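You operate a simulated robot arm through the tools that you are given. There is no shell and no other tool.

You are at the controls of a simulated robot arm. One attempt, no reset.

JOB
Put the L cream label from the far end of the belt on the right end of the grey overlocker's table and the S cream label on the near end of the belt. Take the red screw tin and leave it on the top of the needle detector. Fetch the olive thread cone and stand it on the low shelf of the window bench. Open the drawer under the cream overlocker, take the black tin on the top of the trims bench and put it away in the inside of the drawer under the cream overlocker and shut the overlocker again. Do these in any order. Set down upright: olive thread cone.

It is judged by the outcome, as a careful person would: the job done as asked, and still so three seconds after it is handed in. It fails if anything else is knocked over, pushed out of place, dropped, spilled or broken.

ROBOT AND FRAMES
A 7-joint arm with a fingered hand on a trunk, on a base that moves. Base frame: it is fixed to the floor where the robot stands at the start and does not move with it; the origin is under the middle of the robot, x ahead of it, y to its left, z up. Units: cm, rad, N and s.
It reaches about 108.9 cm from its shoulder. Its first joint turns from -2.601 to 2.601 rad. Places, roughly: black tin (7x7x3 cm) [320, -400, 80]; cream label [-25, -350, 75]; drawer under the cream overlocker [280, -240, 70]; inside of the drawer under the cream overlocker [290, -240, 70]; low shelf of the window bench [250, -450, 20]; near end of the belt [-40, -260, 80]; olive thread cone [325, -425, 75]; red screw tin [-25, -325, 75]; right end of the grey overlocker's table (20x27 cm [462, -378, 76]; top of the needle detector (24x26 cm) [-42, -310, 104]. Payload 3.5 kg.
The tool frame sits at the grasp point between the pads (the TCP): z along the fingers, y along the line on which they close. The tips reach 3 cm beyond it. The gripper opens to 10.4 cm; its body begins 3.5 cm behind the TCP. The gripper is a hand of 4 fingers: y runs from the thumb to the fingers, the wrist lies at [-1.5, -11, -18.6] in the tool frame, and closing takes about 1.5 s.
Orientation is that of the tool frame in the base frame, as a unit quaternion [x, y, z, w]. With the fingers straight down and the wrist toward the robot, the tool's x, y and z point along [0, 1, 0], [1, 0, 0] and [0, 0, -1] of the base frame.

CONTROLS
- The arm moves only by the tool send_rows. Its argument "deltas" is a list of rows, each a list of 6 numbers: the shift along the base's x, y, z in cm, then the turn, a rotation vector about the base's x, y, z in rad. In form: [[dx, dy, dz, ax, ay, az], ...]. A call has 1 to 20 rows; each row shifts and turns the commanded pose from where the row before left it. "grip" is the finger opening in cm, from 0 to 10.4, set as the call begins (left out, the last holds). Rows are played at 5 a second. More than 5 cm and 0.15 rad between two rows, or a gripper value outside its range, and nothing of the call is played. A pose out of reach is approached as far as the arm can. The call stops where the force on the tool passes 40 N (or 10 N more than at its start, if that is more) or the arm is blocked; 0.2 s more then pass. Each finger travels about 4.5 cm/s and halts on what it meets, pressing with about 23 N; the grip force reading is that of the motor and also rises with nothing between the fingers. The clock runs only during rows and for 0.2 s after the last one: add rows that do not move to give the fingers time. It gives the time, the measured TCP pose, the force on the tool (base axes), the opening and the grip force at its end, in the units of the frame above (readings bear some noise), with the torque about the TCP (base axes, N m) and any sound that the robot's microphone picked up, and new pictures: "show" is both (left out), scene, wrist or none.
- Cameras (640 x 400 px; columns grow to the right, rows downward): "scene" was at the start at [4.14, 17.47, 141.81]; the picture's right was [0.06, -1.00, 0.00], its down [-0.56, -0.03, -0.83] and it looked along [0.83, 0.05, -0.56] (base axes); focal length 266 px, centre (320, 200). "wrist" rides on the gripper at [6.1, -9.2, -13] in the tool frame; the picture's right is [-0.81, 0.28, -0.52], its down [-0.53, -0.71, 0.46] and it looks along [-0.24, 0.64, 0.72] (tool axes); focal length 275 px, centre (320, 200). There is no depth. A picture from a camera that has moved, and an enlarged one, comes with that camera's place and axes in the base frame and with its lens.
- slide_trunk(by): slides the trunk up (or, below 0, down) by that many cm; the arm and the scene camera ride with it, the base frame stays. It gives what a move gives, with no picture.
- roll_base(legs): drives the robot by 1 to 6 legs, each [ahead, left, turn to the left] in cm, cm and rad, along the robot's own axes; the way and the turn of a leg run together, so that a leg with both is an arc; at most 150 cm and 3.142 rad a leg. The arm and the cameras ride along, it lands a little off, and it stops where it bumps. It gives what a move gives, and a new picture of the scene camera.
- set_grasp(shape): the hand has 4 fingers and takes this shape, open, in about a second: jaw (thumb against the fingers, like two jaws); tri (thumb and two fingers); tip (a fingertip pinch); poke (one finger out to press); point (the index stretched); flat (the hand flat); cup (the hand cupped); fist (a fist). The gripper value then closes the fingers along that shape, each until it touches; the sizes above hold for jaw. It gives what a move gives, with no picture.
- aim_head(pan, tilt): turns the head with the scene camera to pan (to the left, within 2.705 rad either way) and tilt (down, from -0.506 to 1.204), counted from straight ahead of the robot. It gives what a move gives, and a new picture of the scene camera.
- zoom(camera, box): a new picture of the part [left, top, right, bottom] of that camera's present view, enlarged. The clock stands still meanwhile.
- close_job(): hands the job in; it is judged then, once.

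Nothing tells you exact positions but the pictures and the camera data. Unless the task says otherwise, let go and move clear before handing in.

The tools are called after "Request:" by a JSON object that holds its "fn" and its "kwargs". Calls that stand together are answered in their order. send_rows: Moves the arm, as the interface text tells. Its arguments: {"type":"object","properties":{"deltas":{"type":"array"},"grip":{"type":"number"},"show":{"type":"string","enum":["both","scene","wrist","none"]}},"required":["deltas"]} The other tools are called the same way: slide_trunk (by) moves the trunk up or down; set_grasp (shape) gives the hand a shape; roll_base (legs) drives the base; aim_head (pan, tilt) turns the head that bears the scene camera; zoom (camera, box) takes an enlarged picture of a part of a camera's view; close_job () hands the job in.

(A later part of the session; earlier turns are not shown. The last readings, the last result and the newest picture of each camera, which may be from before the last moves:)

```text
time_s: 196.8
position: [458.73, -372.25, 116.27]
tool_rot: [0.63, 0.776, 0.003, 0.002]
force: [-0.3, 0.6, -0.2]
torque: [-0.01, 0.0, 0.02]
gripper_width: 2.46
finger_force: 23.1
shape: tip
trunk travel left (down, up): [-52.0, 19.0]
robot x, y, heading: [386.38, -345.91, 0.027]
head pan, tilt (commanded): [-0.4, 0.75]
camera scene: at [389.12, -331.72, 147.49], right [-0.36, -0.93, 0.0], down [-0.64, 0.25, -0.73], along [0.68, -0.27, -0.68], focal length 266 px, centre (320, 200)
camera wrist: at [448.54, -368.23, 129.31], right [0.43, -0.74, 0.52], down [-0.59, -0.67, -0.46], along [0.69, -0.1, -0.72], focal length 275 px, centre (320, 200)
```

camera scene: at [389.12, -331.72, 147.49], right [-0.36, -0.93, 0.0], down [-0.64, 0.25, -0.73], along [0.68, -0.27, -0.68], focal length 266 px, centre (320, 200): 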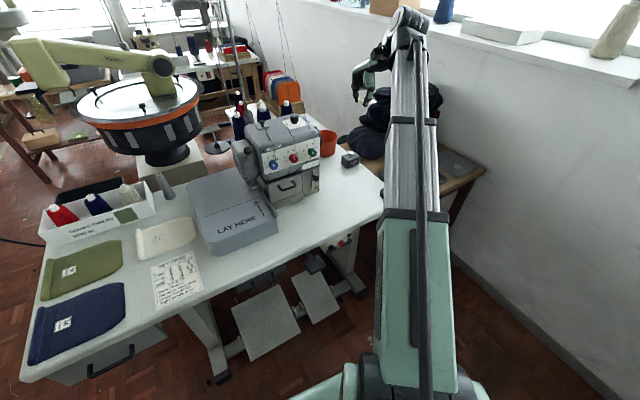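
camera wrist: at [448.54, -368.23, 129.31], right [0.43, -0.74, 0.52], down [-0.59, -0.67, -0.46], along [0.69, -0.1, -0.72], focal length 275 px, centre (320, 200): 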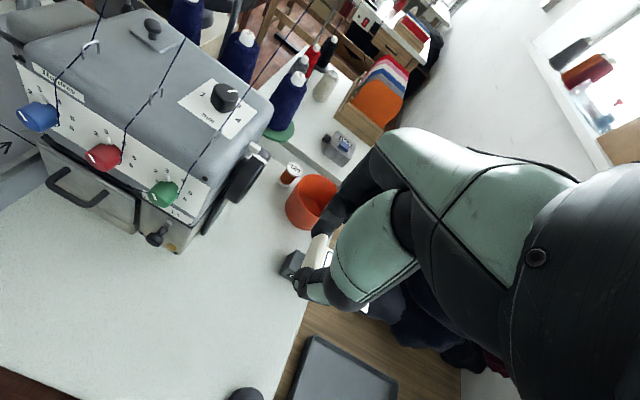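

The spot under the hand is clear. I'll shift 1.5 cm away from the machine and descend.

Request:
{"fn": "send_rows", "kwargs": {"deltas": [[0, -1.5, -4, 0, 0, 0], [0, 0, -4.5, 0, 0, 0], [0, 0, -4.5, 0, 0, 0], [0, 0, -4.5, 0, 0, 0]]}}

```text
time_s: 197.8
position: [458.39, -373.82, 98.8]
tool_rot: [0.63, 0.776, 0.004, 0.002]
force: [-0.4, 0.4, 0.1]
torque: [0.02, -0.04, 0.03]
gripper_width: 2.47
finger_force: 23.2
shape: tip
trunk travel left (down, up): [-52.0, 19.0]
robot x, y, heading: [386.93, -345.65, 0.028]
head pan, tilt (commanded): [-0.4, 0.75]
camera scene: at [389.1, -331.72, 147.5], right [-0.36, -0.93, 0.0], down [-0.64, 0.25, -0.73], along [0.68, -0.27, -0.68], focal length 266 px, centre (320, 200)
camera wrist: at [448.11, -369.78, 111.85], right [0.43, -0.74, 0.52], down [-0.58, -0.67, -0.46], along [0.69, -0.1, -0.72], focal length 275 px, centre (320, 200)
```

scene: 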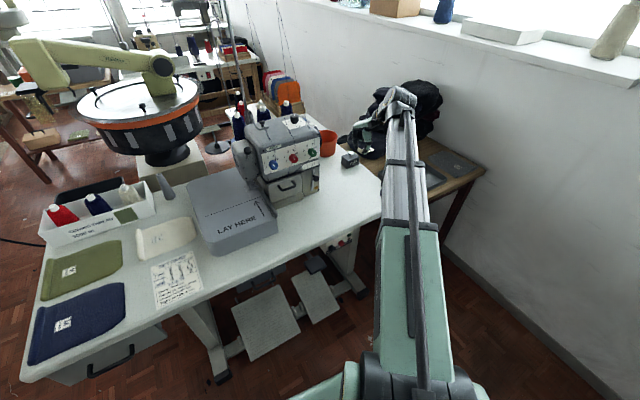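
wrist: 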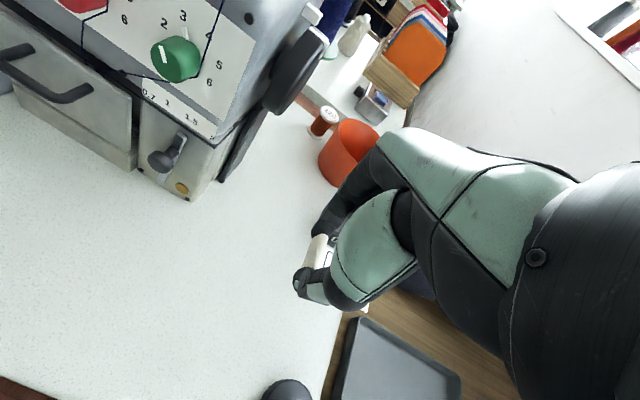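

Request:
{"fn": "send_rows", "kwargs": {"deltas": [[0, 0, -4.5, 0, 0, 0], [0, 0, -4.5, 0, 0, 0], [0, 0, -4.5, 0, 0, 0], [0, 0, -2.5, 0, 0, 0], [0, 0, 0, 0, 0, 0]]}}

```text
time_s: 199.1
position: [458.62, -373.86, 82.78]
tool_rot: [0.63, 0.776, 0.005, 0.002]
force: [0.7, 1.0, -0.1]
torque: [-0.03, -0.01, -0.02]
gripper_width: 2.47
finger_force: 22.8
shape: tip
trunk travel left (down, up): [-52.0, 19.0]
robot x, y, heading: [386.8, -345.63, 0.027]
head pan, tilt (commanded): [-0.4, 0.75]
camera scene: at [389.09, -331.72, 147.49], right [-0.36, -0.93, 0.0], down [-0.64, 0.25, -0.73], along [0.68, -0.27, -0.68], focal length 266 px, centre (320, 200)
camera wrist: at [448.39, -369.84, 95.83], right [0.43, -0.74, 0.52], down [-0.58, -0.67, -0.46], along [0.69, -0.1, -0.72], focal length 275 px, centre (320, 200)
```

scene: 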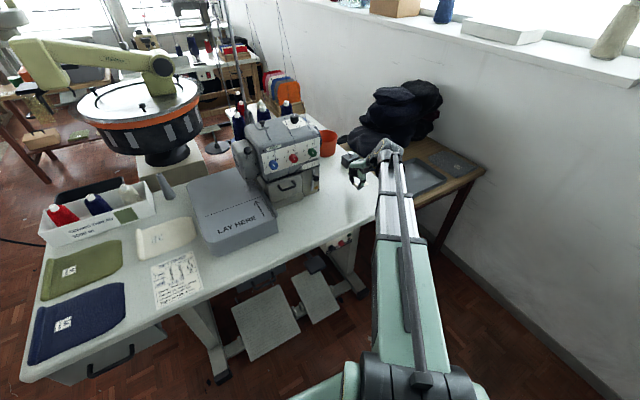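
wrist: 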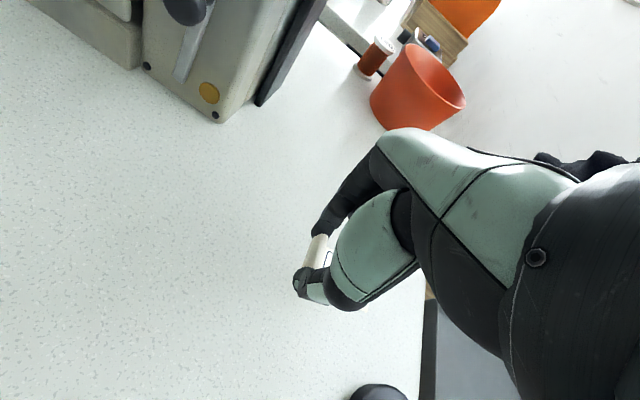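

Request:
{"fn": "send_rows", "kwargs": {"deltas": [[0, 0, -1.5, 0, 0, 0], [0, 0, -1, 0, 0, 0], [0, 0, -0.3, 0, 0, 0], [0, 0, 0, 0, 0, 0]], "show": "none"}}

Request:
{"fn": "send_rows", "kwargs": {"deltas": [[0, 0, -0.3, 0, 0, 0], [0, 0, -0.3, 0, 0, 0], [0, 0, 0, 0, 0, 0]], "show": "wrist"}}

```text
time_s: 200.1
position: [458.65, -373.66, 79.92]
tool_rot: [0.63, 0.776, 0.004, 0.001]
force: [-0.5, -0.4, -0.6]
torque: [0.0, -0.03, 0.02]
gripper_width: 2.47
finger_force: 23.1
shape: tip
trunk travel left (down, up): [-52.0, 19.0]
robot x, y, heading: [386.47, -345.51, 0.029]
head pan, tilt (commanded): [-0.4, 0.75]
```

```text
time_s: 200.8
position: [458.78, -373.76, 79.13]
tool_rot: [0.63, 0.777, 0.005, 0.001]
force: [0.1, -1.0, -0.2]
torque: [-0.01, -0.03, 0.0]
gripper_width: 2.47
finger_force: 23.3
shape: tip
trunk travel left (down, up): [-52.0, 19.0]
robot x, y, heading: [386.66, -345.5, 0.029]
head pan, tilt (commanded): [-0.4, 0.75]
camera wrist: at [448.42, -369.81, 92.38], right [0.43, -0.74, 0.52], down [-0.58, -0.67, -0.46], along [0.69, -0.1, -0.72], focal length 275 px, centre (320, 200)
```

wrist: 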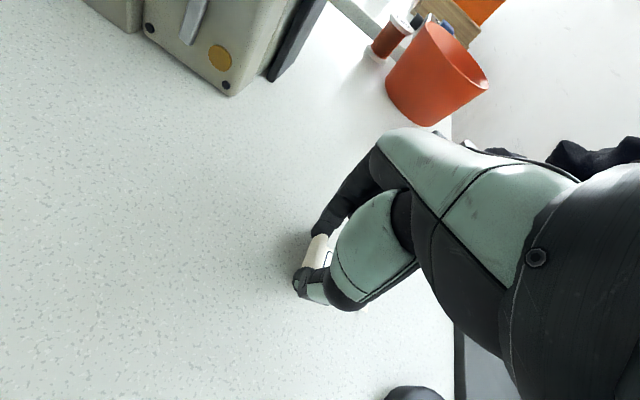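

Request:
{"fn": "send_rows", "kwargs": {"deltas": [[0, 0, -0.3, 0, 0, 0], [0, 0, 0, 0, 0, 0], [0, 0, 0, 0, 0, 0]], "show": "none"}}

Request:
{"fn": "send_rows", "kwargs": {"deltas": [[0, 0, -0.25, 0, 0, 0], [0, 0, 0, 0, 0, 0], [0, 0, 0, 0, 0, 0]], "show": "none"}}

```text
time_s: 201.7
position: [458.55, -373.74, 79.03]
tool_rot: [0.629, 0.777, 0.005, 0.002]
force: [0.2, 0.9, 2.9]
torque: [0.0, 0.07, 0.0]
gripper_width: 2.46
finger_force: 22.8
shape: tip
trunk travel left (down, up): [-52.0, 19.0]
robot x, y, heading: [386.45, -345.49, 0.031]
head pan, tilt (commanded): [-0.4, 0.75]
```

```text
time_s: 202.4
position: [458.7, -373.71, 79.11]
tool_rot: [0.63, 0.777, 0.005, 0.002]
force: [1.0, -2.1, 24.4]
torque: [0.01, 0.19, -0.01]
gripper_width: 2.53
finger_force: 22.9
shape: tip
trunk travel left (down, up): [-52.0, 19.0]
robot x, y, heading: [386.67, -345.76, 0.026]
head pan, tilt (commanded): [-0.4, 0.75]
```

Contact with the table. Ease up slightly, release, and rise.

Request:
{"fn": "send_rows", "kwargs": {"deltas": [[0, 0, 0.2, 0, 0, 0], [0, 0, 0, 0, 0, 0]], "show": "none"}}

Request:
{"fn": "send_rows", "kwargs": {"deltas": [[0, 0, 0, 0, 0, 0], [0, 0, 0, 0, 0, 0], [0, 0, 0, 0, 0, 0], [0, 0, 0, 0, 0, 0], [0, 0, 0, 0, 0, 0], [0, 0, 0, 0, 0, 0]], "grip": 6.5, "show": "wrist"}}

Request:
{"fn": "send_rows", "kwargs": {"deltas": [[0, 0, 2, 0, 0, 0], [0, 0, 4, 0, 0, 0], [0, 0, 4, 0, 0, 0], [0, 0, 4, 0, 0, 0]], "show": "wrist"}}

```text
time_s: 203.1
position: [458.6, -373.73, 79.06]
tool_rot: [0.63, 0.776, 0.005, 0.002]
force: [0.5, -3.2, 12.7]
torque: [-0.01, 0.0, -0.01]
gripper_width: 2.5
finger_force: 22.9
shape: tip
trunk travel left (down, up): [-52.0, 19.0]
robot x, y, heading: [386.47, -345.64, 0.025]
head pan, tilt (commanded): [-0.4, 0.75]
```

```text
time_s: 204.4
position: [458.67, -373.71, 79.06]
tool_rot: [0.63, 0.777, 0.004, 0.002]
force: [2.7, 1.2, 7.9]
torque: [0.03, 0.27, 0.0]
gripper_width: 6.12
finger_force: 0.1
shape: tip
trunk travel left (down, up): [-52.0, 19.0]
robot x, y, heading: [386.27, -345.17, 0.027]
head pan, tilt (commanded): [-0.4, 0.75]
camera wrist: at [448.4, -369.75, 92.09], right [0.43, -0.74, 0.52], down [-0.58, -0.67, -0.46], along [0.69, -0.1, -0.72], focal length 275 px, centre (320, 200)
```

wrist: 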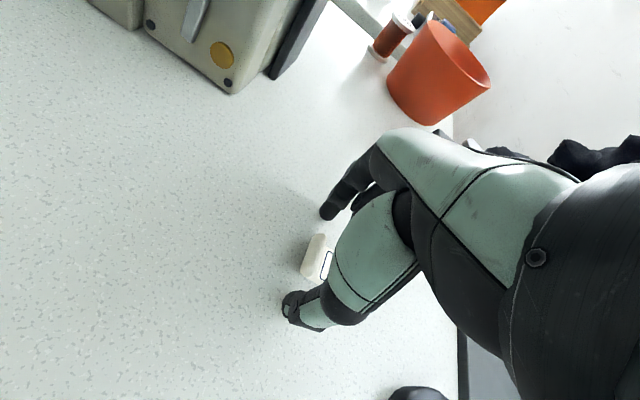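

```text
time_s: 205.4
position: [458.82, -373.79, 93.02]
tool_rot: [0.63, 0.776, 0.004, 0.001]
force: [-0.1, 0.7, -0.3]
torque: [0.0, 0.02, -0.01]
gripper_width: 6.46
finger_force: 0.1
shape: tip
trunk travel left (down, up): [-52.0, 19.0]
robot x, y, heading: [386.83, -345.75, 0.026]
head pan, tilt (commanded): [-0.4, 0.75]
camera wrist: at [448.57, -369.9, 106.05], right [0.43, -0.74, 0.52], down [-0.58, -0.67, -0.46], along [0.69, -0.1, -0.72], focal length 275 px, centre (320, 200)
```

wrist: 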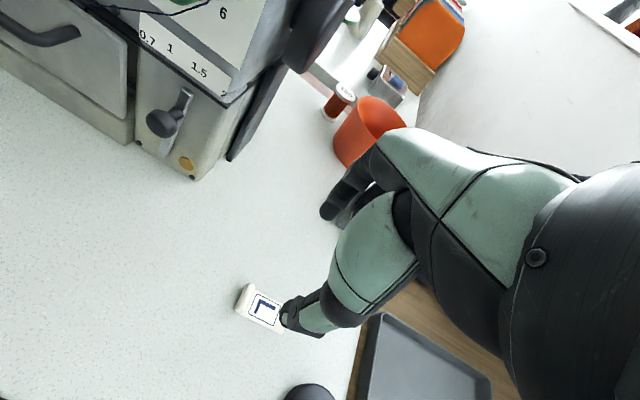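

The L label lies flat on the right end of the grey table. I'll retract the arm up and back, then look at the trims bench behind me.

Request:
{"fn": "send_rows", "kwargs": {"deltas": [[0, 0, 4.5, 0, 0, 0], [0, 0, 4.5, 0, 0, 0], [0, 0, 4.5, 0, 0, 0], [0, 0, 4.5, 0, 0, 0], [0, 0, 4.5, 0, 0, 0], [-4.5, 0, 1, 0, 0, 0], [-4.5, 0, 0, 0, 0, 0], [-4.5, 0, 0, 0, 0, 0], [-4.5, 0, 0, 0, 0, 0], [-4.5, 0, 0, 0, 0, 0], [-3, 3.5, 0, 0, 0, 0], [0, 4.5, 0, 0, 0, 0], [0, 4.5, 0, 0, 0, 0], [0, 4.5, 0, 0, 0, 0]], "show": "none"}}

Request:
{"fn": "aim_head", "kwargs": {"pan": -2.3, "tilt": 0.6}}

Request:
{"fn": "zoom", "kwargs": {"camera": "scene", "box": [160, 100, 480, 300]}}

```text
time_s: 208.4
position: [433.09, -356.84, 116.58]
tool_rot: [0.63, 0.777, 0.004, 0.002]
force: [-0.2, -0.4, 0.3]
torque: [0.0, -0.05, 0.02]
gripper_width: 6.44
finger_force: 0.0
shape: tip
trunk travel left (down, up): [-52.0, 19.0]
robot x, y, heading: [386.54, -345.53, 0.029]
head pan, tilt (commanded): [-0.4, 0.75]
```

```text
time_s: 210.3
position: [433.08, -356.83, 116.58]
tool_rot: [0.63, 0.777, 0.005, 0.002]
force: [-0.2, -0.4, -0.1]
torque: [0.0, 0.02, 0.04]
gripper_width: 6.47
finger_force: 0.0
shape: tip
trunk travel left (down, up): [-52.0, 19.0]
robot x, y, heading: [386.35, -345.4, 0.03]
head pan, tilt (commanded): [-2.3, 0.6]
camera scene: at [375.66, -335.47, 148.78], right [-0.76, 0.64, 0.0], down [0.36, 0.43, -0.83], along [-0.53, -0.63, -0.56], focal length 266 px, centre (320, 200)
```

scene: 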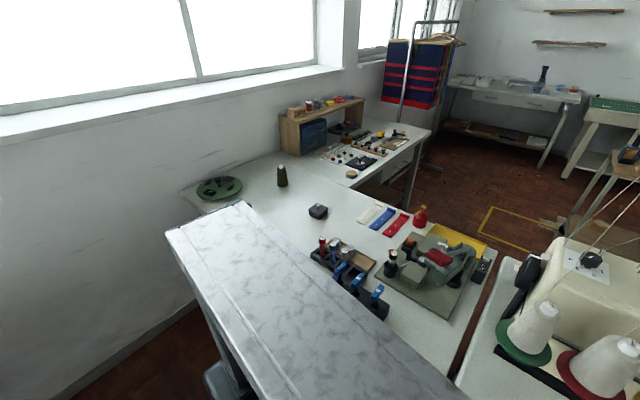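

```text
2.00 times, centred on (320, 200) of scene
camera zoom: at [375.66, -335.47, 148.78], right [-0.76, 0.64, 0.0], down [0.36, 0.43, -0.83], along [-0.53, -0.63, -0.56], focal length 532 px, centre (320, 200)
```

zoom: 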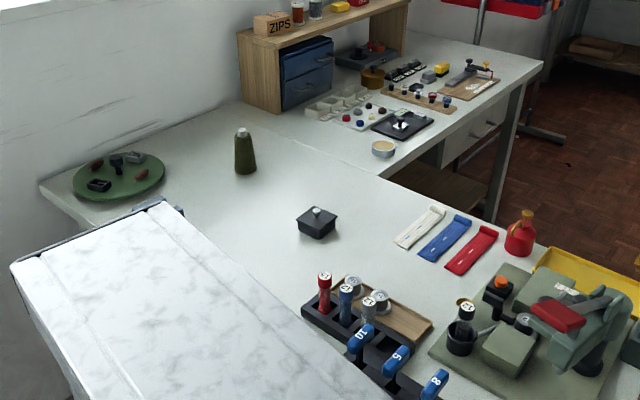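

The black tin (≈(317,-406)) and olive cone (≈(314.5,-438)) stand clear on the trims bench. The cone is easiest from this back side. I'll shift right, turn round toward the wall side (avoiding the thread stand), and face the bench.

Request:
{"fn": "roll_base", "kwargs": {"legs": [[0, -35, 0], [0, 0, -1.6]]}}

Request:
{"fn": "roll_base", "kwargs": {"legs": [[0, 0, -1.53]]}}

Request:
{"fn": "aim_head", "kwargs": {"pan": 0.1, "tilt": 0.7}}

```text
time_s: 216.4
position: [375.97, -426.94, 116.56]
tool_rot: [0.995, 0.099, 0.002, 0.005]
force: [-0.5, 0.8, -0.4]
torque: [-0.01, 0.02, 0.04]
gripper_width: 6.49
finger_force: 0.1
shape: tip
trunk travel left (down, up): [-52.0, 19.0]
robot x, y, heading: [387.19, -380.54, -1.551]
head pan, tilt (commanded): [-2.3, 0.6]
camera scene: at [397.62, -369.91, 148.78], right [0.65, 0.76, 0.0], down [0.43, -0.37, -0.83], along [-0.63, 0.54, -0.56], focal length 266 px, centre (320, 200)
```

scene: 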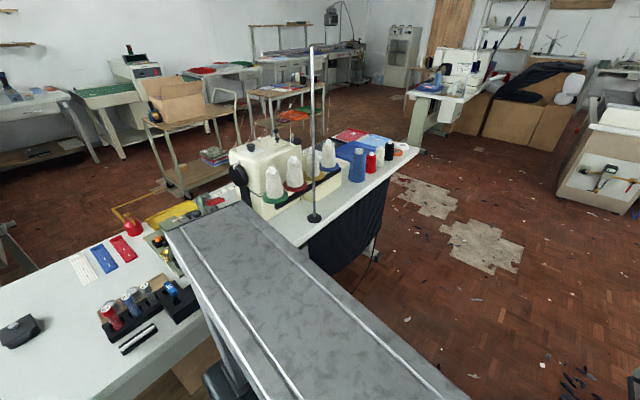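

```text
time_s: 220.6
position: [340.63, -370.94, 116.46]
tool_rot: [0.789, -0.615, -0.001, 0.004]
force: [-0.3, -0.2, 0.6]
torque: [-0.04, -0.05, 0.01]
gripper_width: 6.48
finger_force: 0.2
shape: tip
trunk travel left (down, up): [-52.0, 19.0]
robot x, y, heading: [387.39, -380.34, -3.077]
head pan, tilt (commanded): [-2.3, 0.6]
camera scene: at [398.46, -390.21, 148.78], right [0.79, -0.62, 0.0], down [-0.35, -0.45, -0.83], along [0.51, 0.65, -0.56], focal length 266 px, centre (320, 200)
```

scene: 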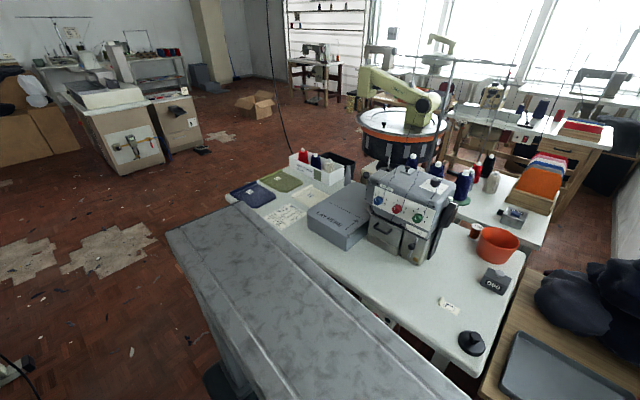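

```text
time_s: 222.8
position: [340.71, -370.96, 116.57]
tool_rot: [0.789, -0.614, 0.0, 0.004]
force: [0.1, -0.8, 0.5]
torque: [0.02, 0.01, -0.03]
gripper_width: 6.48
finger_force: 0.0
shape: tip
trunk travel left (down, up): [-52.0, 19.0]
robot x, y, heading: [387.51, -380.5, -3.078]
head pan, tilt (commanded): [0.099, 0.7]
camera scene: at [384.64, -398.56, 147.92], right [-0.16, 0.99, 0.0], down [0.64, 0.11, -0.77], along [-0.75, -0.13, -0.64], focal length 266 px, centre (320, 200)
```

scene: 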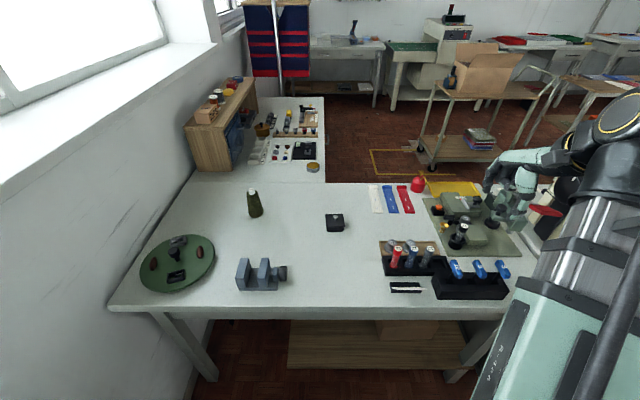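

The trims bench is in clear view: olive cone ≈(314.5,-436), 12 cm tall, tin ≈(316.5,-405). I'll shift left and take the cone with the jaw grasp from above.

Request:
{"fn": "roll_base", "kwargs": {"legs": [[0, 19, 0]]}}

Request:
{"fn": "set_grasp", "kwargs": {"shape": "jaw"}}

Request:
{"fn": "send_rows", "kwargs": {"deltas": [[-2.5, -4, 0, 0, 0, 0], [-2.5, -4, 0, 0, 0, 0], [-2.5, -4, 0, 0, 0, 0], [-2.5, -4, 0, 0, 0, 0], [-2.5, -4, 0, 0, 0, 0], [-2.5, -4, 0, 0, 0, 0], [-2.5, -4, 0, 0, 0, 0], [-2.5, -4, 0, 0, 0, 0], [-2.5, -4, 0, 0, 0, 0], [-2.5, -4, 0, 0, 0, 0]], "grip": 10.4}}

```text
time_s: 224.3
position: [341.96, -389.9, 116.37]
tool_rot: [0.787, -0.617, -0.001, 0.004]
force: [-0.6, -0.3, 1.2]
torque: [0.03, -0.03, 0.0]
gripper_width: 6.47
finger_force: 0.1
shape: tip
trunk travel left (down, up): [-52.0, 19.0]
robot x, y, heading: [388.96, -399.62, -3.08]
head pan, tilt (commanded): [0.099, 0.7]
camera scene: at [385.82, -417.87, 147.91], right [-0.16, 0.99, 0.0], down [0.64, 0.1, -0.76], along [-0.76, -0.12, -0.64], focal length 266 px, centre (320, 200)
```

scene: 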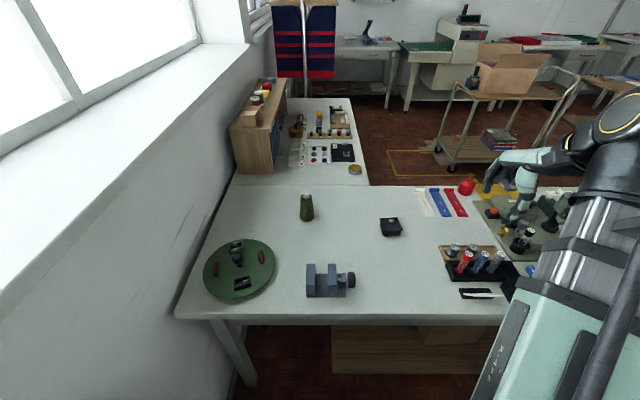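

```text
time_s: 225.2
position: [342.0, -390.03, 116.6]
tool_rot: [0.787, -0.616, -0.002, 0.003]
force: [0.1, 0.0, -0.5]
torque: [-0.01, 0.01, 0.02]
gripper_width: 10.4
finger_force: 0.0
shape: jaw
trunk travel left (down, up): [-52.0, 19.0]
robot x, y, heading: [388.99, -399.64, -3.081]
head pan, tilt (commanded): [0.099, 0.7]
```

```text
time_s: 227.4
position: [316.72, -430.21, 116.65]
tool_rot: [0.787, -0.617, -0.001, 0.005]
force: [0.6, 0.9, -0.9]
torque: [-0.01, 0.02, -0.02]
gripper_width: 10.38
finger_force: 0.0
shape: jaw
trunk travel left (down, up): [-52.0, 19.0]
robot x, y, heading: [389.0, -399.61, -3.082]
head pan, tilt (commanded): [0.099, 0.7]
camera scene: at [385.79, -417.86, 147.91], right [-0.16, 0.99, 0.0], down [0.64, 0.1, -0.76], along [-0.75, -0.12, -0.64], focal length 266 px, centre (320, 200)
camera wrist: at [327.26, -433.92, 129.66], right [-0.46, 0.72, 0.52], down [0.56, 0.69, -0.46], along [-0.69, 0.08, -0.72], focal length 275 px, centre (320, 200)
```

scene: 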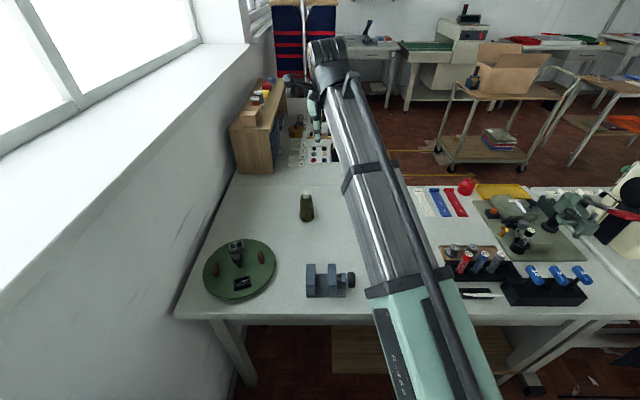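
wrist: 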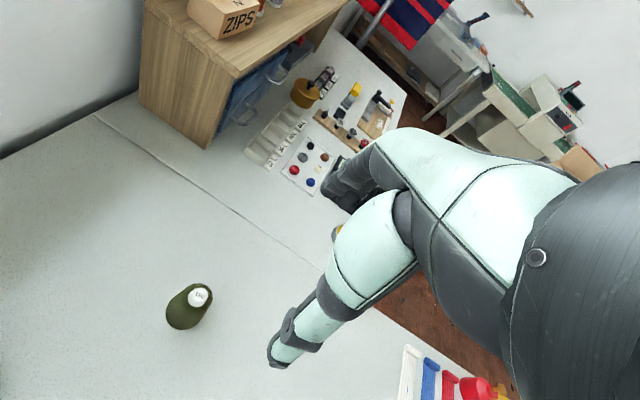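

The wrist view puts the cone at ≈(316.5,-433.9). Moving above it and descending for a closer look.

Request:
{"fn": "send_rows", "kwargs": {"deltas": [[-0.1, -1.9, -3, 0, 0, 0], [-0.1, -1.9, -3, 0, 0, 0], [0, 0, -4, 0, 0, 0], [0, 0, -4, 0, 0, 0], [0, 0, 0, 0, 0, 0]]}}

Request:
{"fn": "zoom", "kwargs": {"camera": "wrist", "box": [140, 180, 400, 400]}}

```text
time_s: 228.6
position: [316.73, -433.8, 102.37]
tool_rot: [0.788, -0.616, -0.001, 0.003]
force: [0.5, 0.4, 1.0]
torque: [0.0, 0.01, -0.01]
gripper_width: 10.38
finger_force: 0.0
shape: jaw
trunk travel left (down, up): [-52.0, 19.0]
robot x, y, heading: [388.95, -399.48, -3.084]
head pan, tilt (commanded): [0.099, 0.7]
camera scene: at [385.8, -417.85, 147.92], right [-0.16, 0.99, 0.0], down [0.64, 0.1, -0.76], along [-0.75, -0.12, -0.64], focal length 266 px, centre (320, 200)
camera wrist: at [327.34, -437.54, 115.36], right [-0.46, 0.72, 0.52], down [0.56, 0.69, -0.46], along [-0.69, 0.08, -0.72], focal length 275 px, centre (320, 200)
```

scene: 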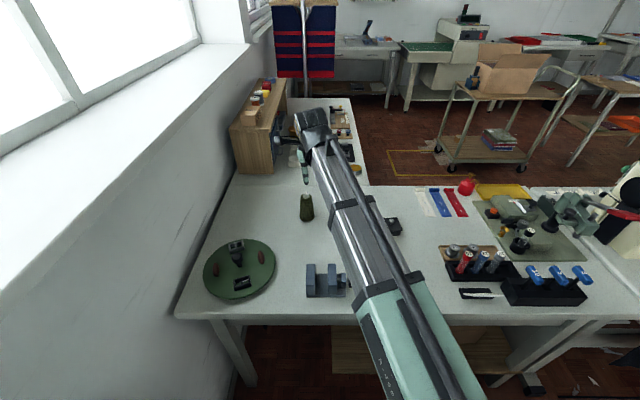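
wrist: 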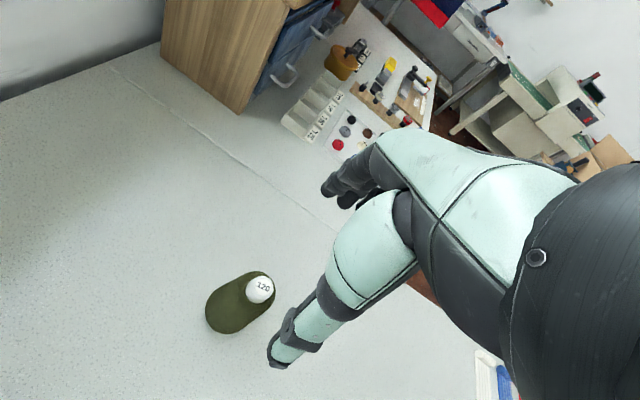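

```text
1.82 times, centred on (270, 290) of wrist
camera zoom: at [327.34, -437.54, 115.36], right [-0.46, 0.72, 0.52], down [0.56, 0.69, -0.46], along [-0.69, 0.08, -0.72], focal length 500 px, centre (411, 36)
```

zoom: 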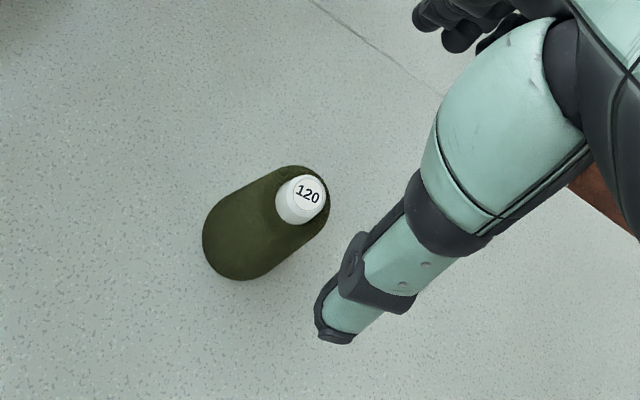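

The cone (cap top z≈92, about 15 cm tall) is centred under the hand. I'll descend so that the fingers take its upper body, palm just above the cap.

Request:
{"fn": "send_rows", "kwargs": {"deltas": [[0.4, 0, -3, 0, 0, 0], [0, 0, -3, 0, 0, 0], [0, 0, -3, 0, 0, 0], [0, 0, -2.5, 0, 0, 0], [0, 0, 0, 0, 0, 0]]}}

Request:
{"fn": "zoom", "kwargs": {"camera": "wrist", "box": [180, 160, 440, 380]}}

Request:
{"fn": "zoom", "kwargs": {"camera": "scene", "box": [240, 100, 400, 240]}}

```text
time_s: 229.8
position: [317.15, -433.77, 91.09]
tool_rot: [0.787, -0.617, 0.0, 0.005]
force: [-0.3, -0.5, 0.2]
torque: [0.04, 0.01, 0.01]
gripper_width: 10.4
finger_force: 0.0
shape: jaw
trunk travel left (down, up): [-52.0, 19.0]
robot x, y, heading: [388.53, -399.6, -3.08]
head pan, tilt (commanded): [0.099, 0.7]
camera scene: at [385.81, -417.84, 147.92], right [-0.16, 0.99, 0.0], down [0.64, 0.1, -0.76], along [-0.75, -0.12, -0.64], focal length 266 px, centre (320, 200)
camera wrist: at [327.69, -437.59, 104.15], right [-0.46, 0.72, 0.52], down [0.56, 0.69, -0.46], along [-0.69, 0.08, -0.72], focal length 275 px, centre (320, 200)
```

scene: 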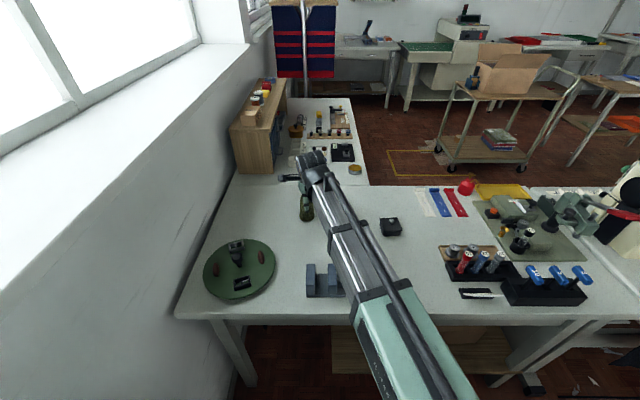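
wrist: 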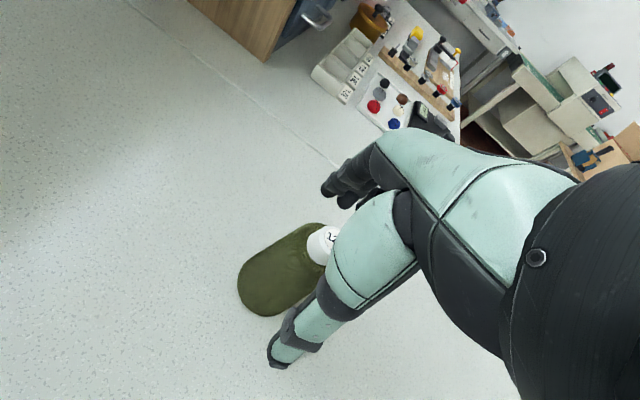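

```text
1.82 times, centred on (310, 270) of wrist
camera zoom: at [327.69, -437.59, 104.15], right [-0.46, 0.72, 0.52], down [0.56, 0.69, -0.46], along [-0.69, 0.08, -0.72], focal length 500 px, centre (338, 73)
```

zoom: 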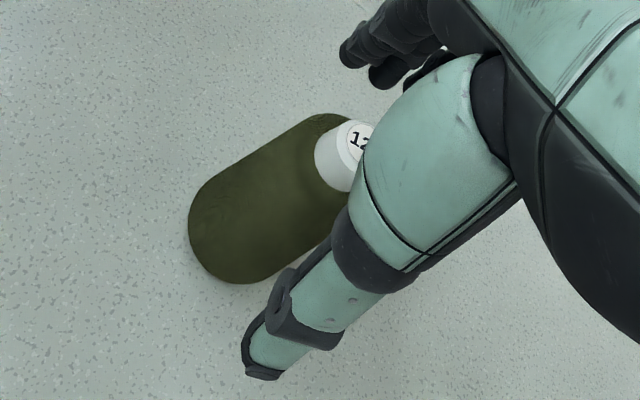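

```text
2.86 times, centred on (320, 170) of scene
camera zoom: at [385.81, -417.84, 147.92], right [-0.16, 0.99, 0.0], down [0.64, 0.1, -0.76], along [-0.75, -0.12, -0.64], focal length 759 px, centre (320, 286)
```

zoom: 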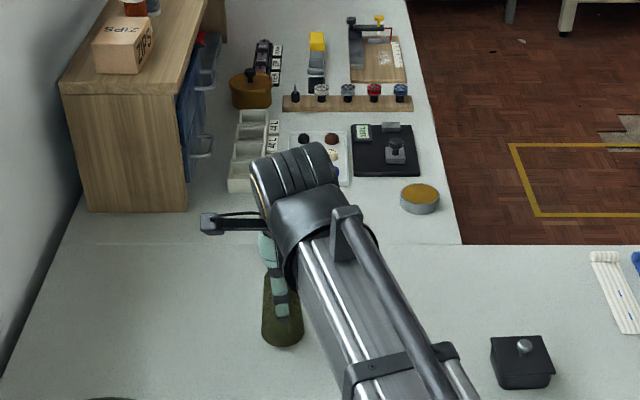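

Request:
{"fn": "send_rows", "kwargs": {"deltas": [[0, 0, -1, 0, 0, 0], [0, 0, -0.8, 0, 0, 0], [0, 0, 0, 0, 0, 0]], "show": "none"}}

Request:
{"fn": "send_rows", "kwargs": {"deltas": [[0, 0, 0, 0, 0, 0], [0, 0, 0, 0, 0, 0], [0, 0, 0, 0, 0, 0], [0, 0, 0, 0, 0, 0], [0, 0, 0, 0, 0, 0], [0, 0, 0, 0, 0, 0], [0, 0, 0, 0, 0, 0], [0, 0, 0, 0, 0, 0]], "grip": 0, "show": "wrist"}}

Request:
{"fn": "zoom", "kwargs": {"camera": "wrist", "box": [180, 160, 440, 380]}}

```text
time_s: 230.6
position: [317.26, -433.79, 89.3]
tool_rot: [0.787, -0.616, -0.001, 0.005]
force: [-0.2, -0.2, 0.6]
torque: [0.02, 0.01, 0.0]
gripper_width: 10.4
finger_force: 0.1
shape: jaw
trunk travel left (down, up): [-52.0, 19.0]
robot x, y, heading: [389.03, -399.88, -3.074]
head pan, tilt (commanded): [0.099, 0.7]
```

```text
time_s: 232.4
position: [317.17, -433.78, 89.21]
tool_rot: [0.787, -0.617, -0.001, 0.003]
force: [0.8, -0.4, 0.6]
torque: [0.01, 0.0, -0.02]
gripper_width: 3.63
finger_force: 23.3
shape: jaw
trunk travel left (down, up): [-52.0, 19.0]
robot x, y, heading: [389.21, -399.85, -3.08]
head pan, tilt (commanded): [0.099, 0.7]
camera wrist: at [327.73, -437.56, 102.34], right [-0.46, 0.72, 0.52], down [0.56, 0.69, -0.46], along [-0.69, 0.08, -0.72], focal length 275 px, centre (320, 200)
```

wrist: 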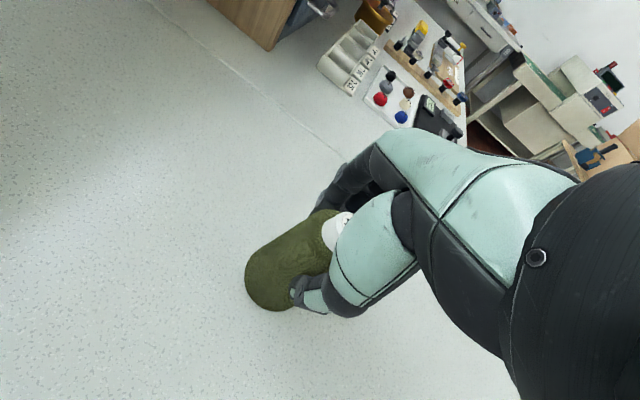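

```text
1.82 times, centred on (310, 270) of wrist
camera zoom: at [327.73, -437.56, 102.34], right [-0.46, 0.72, 0.52], down [0.56, 0.69, -0.46], along [-0.69, 0.08, -0.72], focal length 500 px, centre (338, 73)
```

zoom: 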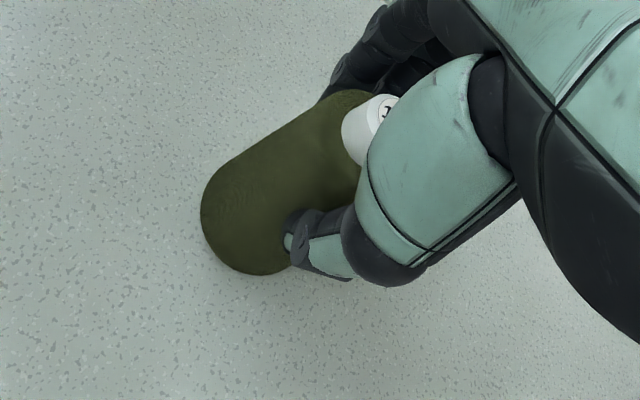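

Gripped at 3.6 cm. Lifting gently.

Request:
{"fn": "send_rows", "kwargs": {"deltas": [[0, 0, 0.7, 0, 0, 0], [0, 0, 1, 0, 0, 0], [0, 0, 2, 0, 0, 0], [0, 0, 3, 0, 0, 0], [0, 0, 4, 0, 0, 0], [0, 0, 0, 0, 0, 0]], "show": "both"}}

```text
time_s: 233.8
position: [316.98, -433.87, 100.1]
tool_rot: [0.788, -0.616, 0.0, 0.004]
force: [1.0, -0.1, -1.8]
torque: [0.01, 0.0, 0.02]
gripper_width: 3.65
finger_force: 22.5
shape: jaw
trunk travel left (down, up): [-52.0, 19.0]
robot x, y, heading: [388.74, -399.87, -3.079]
head pan, tilt (commanded): [0.099, 0.7]
camera scene: at [385.81, -417.84, 147.92], right [-0.16, 0.99, 0.0], down [0.64, 0.1, -0.76], along [-0.75, -0.12, -0.64], focal length 266 px, centre (320, 200)
camera wrist: at [327.55, -437.59, 113.16], right [-0.46, 0.72, 0.52], down [0.56, 0.69, -0.46], along [-0.69, 0.08, -0.72], focal length 275 px, centre (320, 200)
```

scene: 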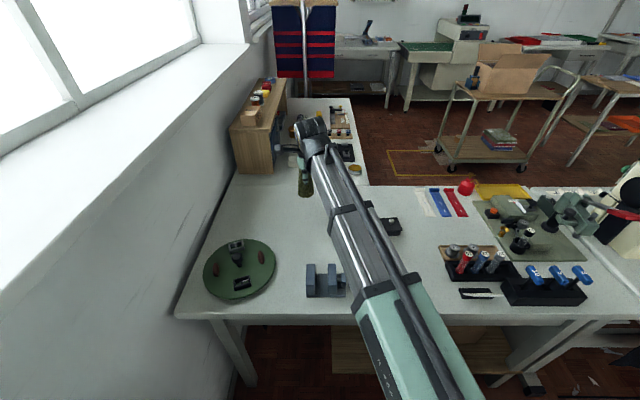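
wrist: 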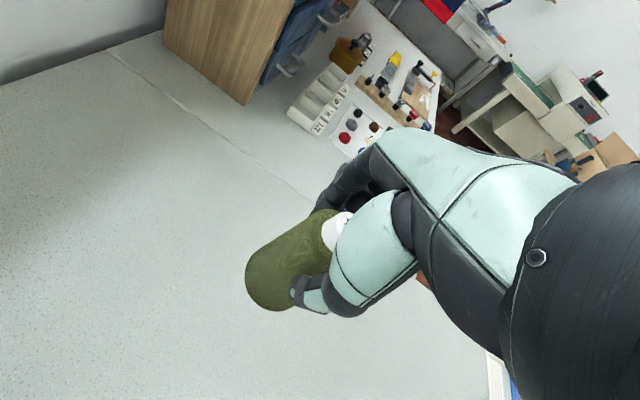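

The cone is held upright. I'll raise it, pull the arm in, then turn right and drive north out of the aisle.

Request:
{"fn": "send_rows", "kwargs": {"deltas": [[0, 0, 4.5, 0, 0, 0], [0, 0, 4.5, 0, 0, 0], [0, 0, 4.5, 0, 0, 0], [0, 0, 4.5, 0, 0, 0], [1.5, 2, 3, 0, 0, 0], [3, 3.5, 0, 0, 0, 0], [3, 3.5, 0, 0, 0, 0], [3, 3.5, 0, 0, 0, 0], [3, 3.5, 0, 0, 0, 0], [3, 3.5, 0, 0, 0, 0], [3, 3.5, 0, 0, 0, 0], [3, 3.5, 0, 0, 0, 0]], "show": "wrist"}}

```text
time_s: 236.4
position: [339.87, -407.15, 121.06]
tool_rot: [0.787, -0.617, -0.001, 0.004]
force: [0.2, -0.2, -0.6]
torque: [-0.01, 0.0, 0.0]
gripper_width: 3.64
finger_force: 23.7
shape: jaw
trunk travel left (down, up): [-52.0, 19.0]
robot x, y, heading: [389.48, -399.98, -3.082]
head pan, tilt (commanded): [0.099, 0.7]
camera wrist: at [350.42, -410.87, 134.06], right [-0.46, 0.72, 0.52], down [0.56, 0.69, -0.46], along [-0.69, 0.08, -0.72], focal length 275 px, centre (320, 200)
```

wrist: 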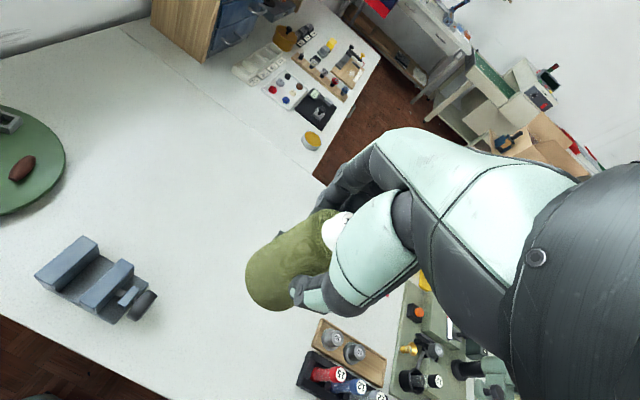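

Request:
{"fn": "roll_base", "kwargs": {"legs": [[0, 0, -1.6], [100, 0, 0]]}}

Request:
{"fn": "aim_head", "kwargs": {"pan": 0.3, "tilt": 0.6}}

```text
time_s: 245.4
position: [379.07, -251.56, 120.93]
tool_rot: [-0.107, 0.994, 0.004, -0.002]
force: [0.2, 0.2, -1.8]
torque: [0.01, 0.02, 0.0]
gripper_width: 3.6
finger_force: 23.4
shape: jaw
trunk travel left (down, up): [-52.0, 19.0]
robot x, y, heading: [384.82, -300.42, 1.602]
head pan, tilt (commanded): [0.099, 0.7]
camera scene: at [366.98, -297.42, 147.92], right [0.99, 0.13, 0.0], down [0.09, -0.64, -0.76], along [-0.1, 0.76, -0.64], focal length 266 px, centre (320, 200)
```

scene: 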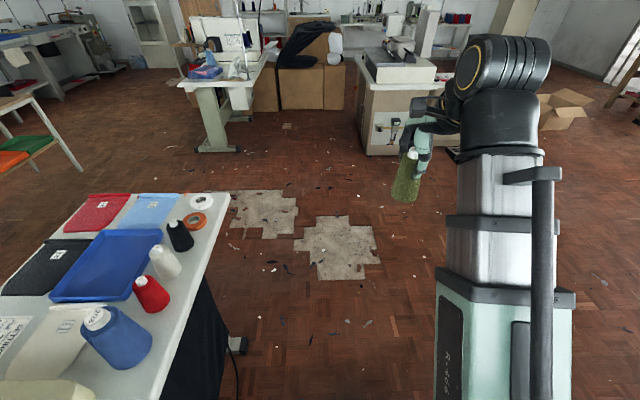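

```text
time_s: 246.2
position: [379.07, -251.45, 121.11]
tool_rot: [-0.106, 0.994, 0.004, -0.002]
force: [0.4, -0.8, -1.5]
torque: [0.04, 0.01, 0.02]
gripper_width: 3.62
finger_force: 22.8
shape: jaw
trunk travel left (down, up): [-52.0, 19.0]
robot x, y, heading: [385.17, -300.86, 1.602]
head pan, tilt (commanded): [0.3, 0.6]
camera scene: at [365.21, -297.5, 148.78], right [0.94, 0.33, 0.0], down [0.19, -0.53, -0.82], along [-0.27, 0.78, -0.57], focal length 266 px, centre (320, 200)
```

scene: 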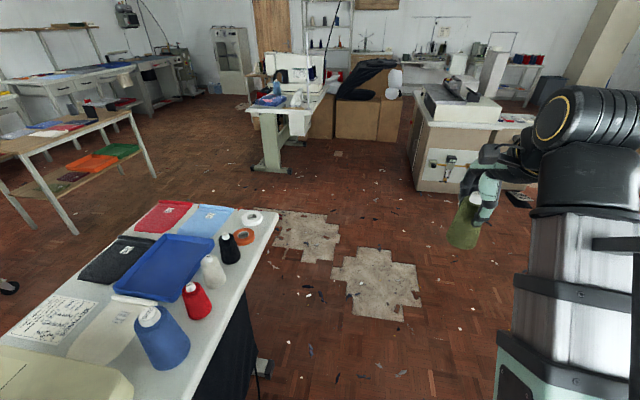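

Continue north out of the aisle, then strafe left past the cream table's end.

Request:
{"fn": "roll_base", "kwargs": {"legs": [[145, 0, 0], [0, 145, 0], [0, 46, 0]]}}

Request:
{"fn": "roll_base", "kwargs": {"legs": [[0, 0, 1.55], [0, 0, 1.55]]}}

Request:
{"fn": "aim_head", "kwargs": {"pan": 0.2, "tilt": 0.6}}

```text
time_s: 262.4
position: [185.73, -114.66, 121.0]
tool_rot: [-0.111, 0.994, 0.003, -0.002]
force: [-0.7, -0.3, -1.3]
torque: [0.02, 0.0, 0.01]
gripper_width: 3.62
finger_force: 22.5
shape: jaw
trunk travel left (down, up): [-52.0, 19.0]
robot x, y, heading: [192.36, -164.09, 1.609]
head pan, tilt (commanded): [0.3, 0.6]
camera scene: at [172.33, -160.76, 148.78], right [0.94, 0.34, 0.0], down [0.19, -0.53, -0.83], along [-0.28, 0.78, -0.56], focal length 266 px, centre (320, 200)
```

scene: 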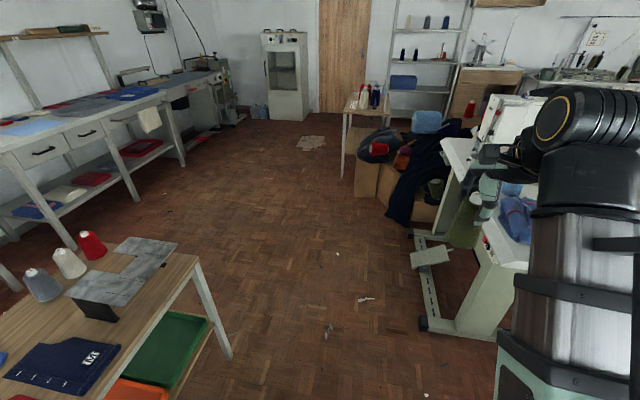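

```text
time_s: 270.4
position: [198.82, -213.08, 121.12]
tool_rot: [0.994, 0.111, 0.003, 0.004]
force: [-0.4, -0.4, -1.0]
torque: [0.01, 0.02, 0.0]
gripper_width: 3.56
finger_force: 23.6
shape: jaw
trunk travel left (down, up): [-52.0, 19.0]
robot x, y, heading: [192.12, -163.99, -1.527]
head pan, tilt (commanded): [0.3, 0.6]
camera scene: at [211.88, -166.98, 148.78], right [-0.94, -0.34, 0.0], down [-0.19, 0.53, -0.83], along [0.28, -0.78, -0.56], focal length 266 px, centre (320, 200)
```

scene: 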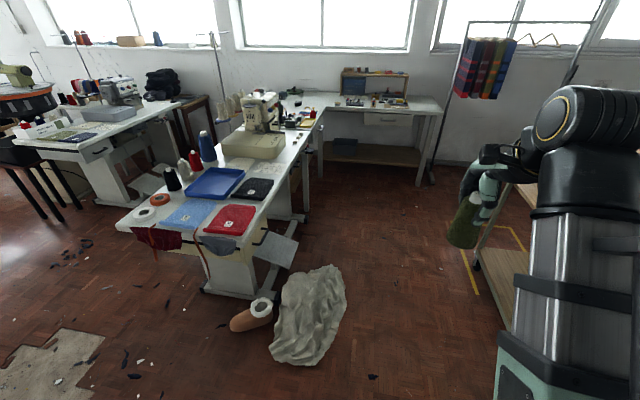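

```text
time_s: 271.1
position: [198.82, -213.03, 120.98]
tool_rot: [0.994, 0.112, 0.003, 0.004]
force: [0.0, 0.3, -0.6]
torque: [0.03, 0.01, 0.02]
gripper_width: 3.56
finger_force: 23.3
shape: jaw
trunk travel left (down, up): [-52.0, 19.0]
robot x, y, heading: [192.41, -163.41, -1.531]
head pan, tilt (commanded): [0.201, 0.6]
camera scene: at [211.05, -167.23, 148.78], right [-0.97, -0.24, 0.0], down [-0.14, 0.55, -0.83], along [0.2, -0.8, -0.56], focal length 266 px, centre (320, 200)
```

scene: 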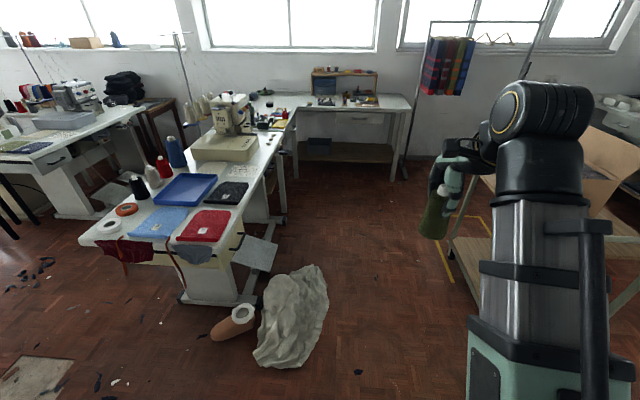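

The way down the aisle at x≈192 is clear between the white cloth on the floor and the trolley. Driving on toward the window bench.

Request:
{"fn": "roll_base", "kwargs": {"legs": [[150, -7, 0]]}}

Request:
{"fn": "aim_head", "kwargs": {"pan": 0.25, "tilt": 0.7}}

```text
refused: leg 1 is longer than a leg can be; nothing moved
```

```text
time_s: 271.8
position: [198.78, -213.02, 120.97]
tool_rot: [0.994, 0.112, 0.002, 0.003]
force: [-0.5, -0.3, -1.0]
torque: [0.01, 0.02, -0.01]
gripper_width: 3.55
finger_force: 23.2
shape: jaw
trunk travel left (down, up): [-52.0, 19.0]
robot x, y, heading: [192.23, -164.03, -1.528]
head pan, tilt (commanded): [0.25, 0.7]
camera scene: at [211.36, -166.79, 147.92], right [-0.96, -0.29, 0.0], down [-0.19, 0.62, -0.77], along [0.22, -0.73, -0.64], focal length 266 px, centre (320, 200)
```

scene: 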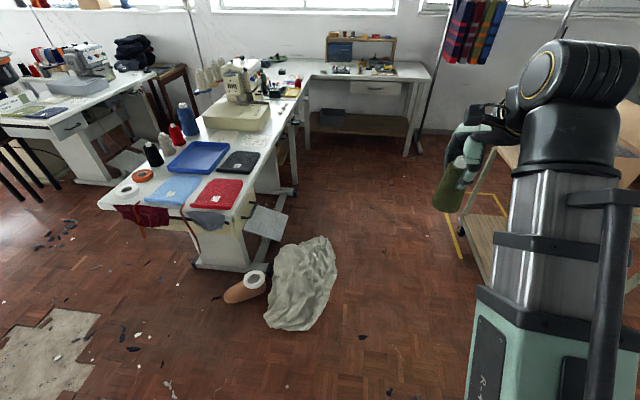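

Request:
{"fn": "roll_base", "kwargs": {"legs": [[145, -7, 0]]}}

Request:
{"fn": "aim_head", "kwargs": {"pan": 0.5, "tilt": 0.6}}

```text
time_s: 279.0
position: [196.39, -358.65, 120.97]
tool_rot: [0.995, 0.104, 0.003, 0.003]
force: [0.1, 0.7, 0.6]
torque: [0.02, 0.03, 0.01]
gripper_width: 3.57
finger_force: 23.4
shape: jaw
trunk travel left (down, up): [-52.0, 19.0]
robot x, y, heading: [190.32, -309.22, -1.54]
head pan, tilt (commanded): [0.25, 0.7]
camera scene: at [209.5, -312.57, 147.92], right [-0.96, -0.28, 0.0], down [-0.18, 0.62, -0.76], along [0.21, -0.74, -0.64], focal length 266 px, centre (320, 200)
```

scene: 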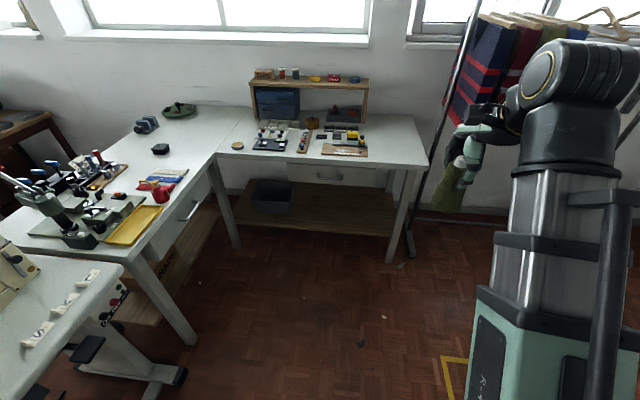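

```text
time_s: 279.8
position: [196.28, -358.65, 121.02]
tool_rot: [0.994, 0.105, 0.002, 0.005]
force: [0.3, -0.1, -0.8]
torque: [-0.02, -0.02, -0.02]
gripper_width: 3.58
finger_force: 23.1
shape: jaw
trunk travel left (down, up): [-52.0, 19.0]
robot x, y, heading: [190.54, -308.93, -1.539]
head pan, tilt (commanded): [0.499, 0.6]
camera scene: at [211.61, -312.03, 148.78], right [-0.86, -0.5, 0.0], down [-0.28, 0.49, -0.82], along [0.42, -0.71, -0.57], focal length 266 px, centre (320, 200)
```

scene: 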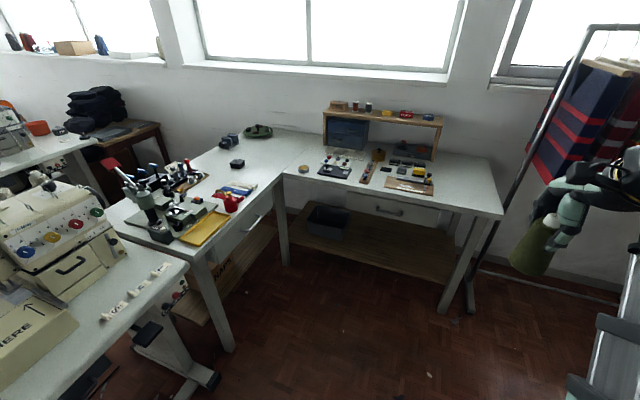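

I can see the low shelf clearly: front edge runs from (297,-423) to (199,-438), with a grey bin at x 266–290. I'll stand at about (238,-350) and place the cone near (238,-441).

Request:
{"fn": "roll_base", "kwargs": {"legs": [[41, 0, 0], [0, 46, 0]]}}

Request:
{"fn": "aim_head", "kwargs": {"pan": 0.0, "tilt": 0.8}}

```text
time_s: 284.7
position: [243.47, -398.3, 121.02]
tool_rot: [0.994, 0.105, 0.002, 0.004]
force: [-0.1, 0.5, -0.6]
torque: [-0.03, 0.02, 0.0]
gripper_width: 3.57
finger_force: 23.3
shape: jaw
trunk travel left (down, up): [-52.0, 19.0]
robot x, y, heading: [237.47, -349.36, -1.538]
head pan, tilt (commanded): [0.499, 0.6]
camera scene: at [258.71, -351.76, 148.78], right [-0.86, -0.5, 0.0], down [-0.29, 0.49, -0.83], along [0.42, -0.71, -0.57], focal length 266 px, centre (320, 200)
```

scene: 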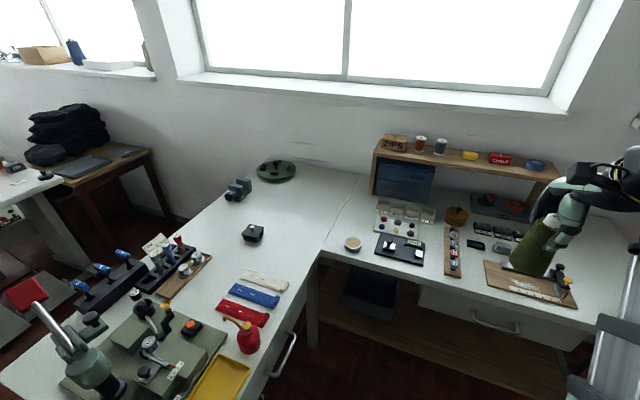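

```text
time_s: 285.6
position: [243.48, -398.34, 121.03]
tool_rot: [0.994, 0.105, 0.003, 0.004]
force: [1.2, 0.1, -1.9]
torque: [0.04, 0.01, 0.0]
gripper_width: 3.58
finger_force: 22.9
shape: jaw
trunk travel left (down, up): [-52.0, 19.0]
robot x, y, heading: [237.47, -349.19, -1.543]
head pan, tilt (commanded): [0.0, 0.799]
camera scene: at [254.48, -352.19, 147.1], right [-1.0, -0.03, 0.0], down [-0.02, 0.72, -0.7], along [0.02, -0.7, -0.72], focal length 266 px, centre (320, 200)
```

scene: 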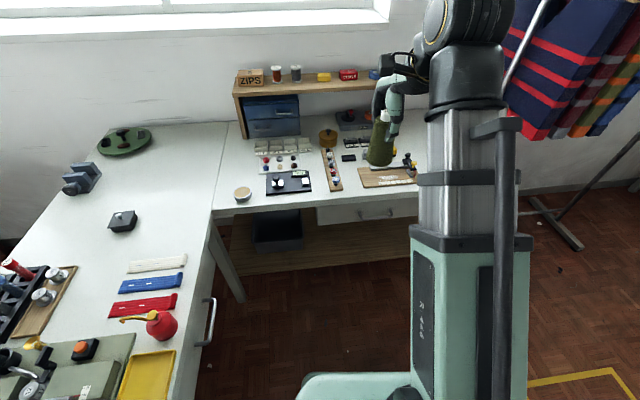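

Position is good. Lowering the trunk so that the arm can work at shelf height.

Request:
{"fn": "slide_trunk", "kwargs": {"by": -50}}

Request:
{"fn": "aim_head", "kwargs": {"pan": 0.0, "tilt": 0.6}}

```text
refused: -50 is not a number from -40 to 40
```

```text
time_s: 286.3
position: [243.35, -398.31, 120.95]
tool_rot: [0.994, 0.105, 0.002, 0.005]
force: [-0.4, -0.4, -1.6]
torque: [-0.05, 0.01, 0.01]
gripper_width: 3.56
finger_force: 22.8
shape: jaw
trunk travel left (down, up): [-52.0, 19.0]
robot x, y, heading: [237.43, -349.07, -1.541]
head pan, tilt (commanded): [0.0, 0.6]
camera scene: at [254.5, -352.96, 148.77], right [-1.0, -0.03, 0.0], down [-0.02, 0.57, -0.82], along [0.02, -0.82, -0.57], focal length 266 px, centre (320, 200)
```

scene: 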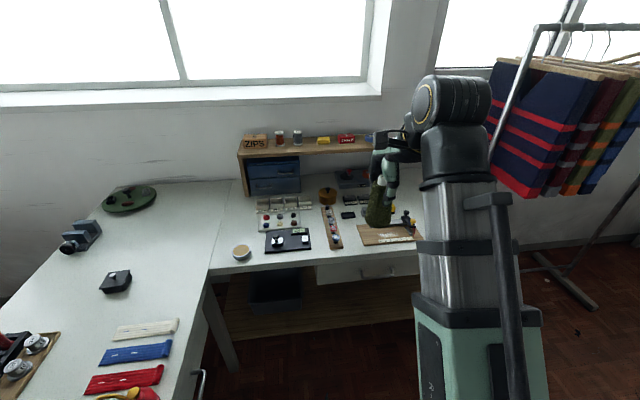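

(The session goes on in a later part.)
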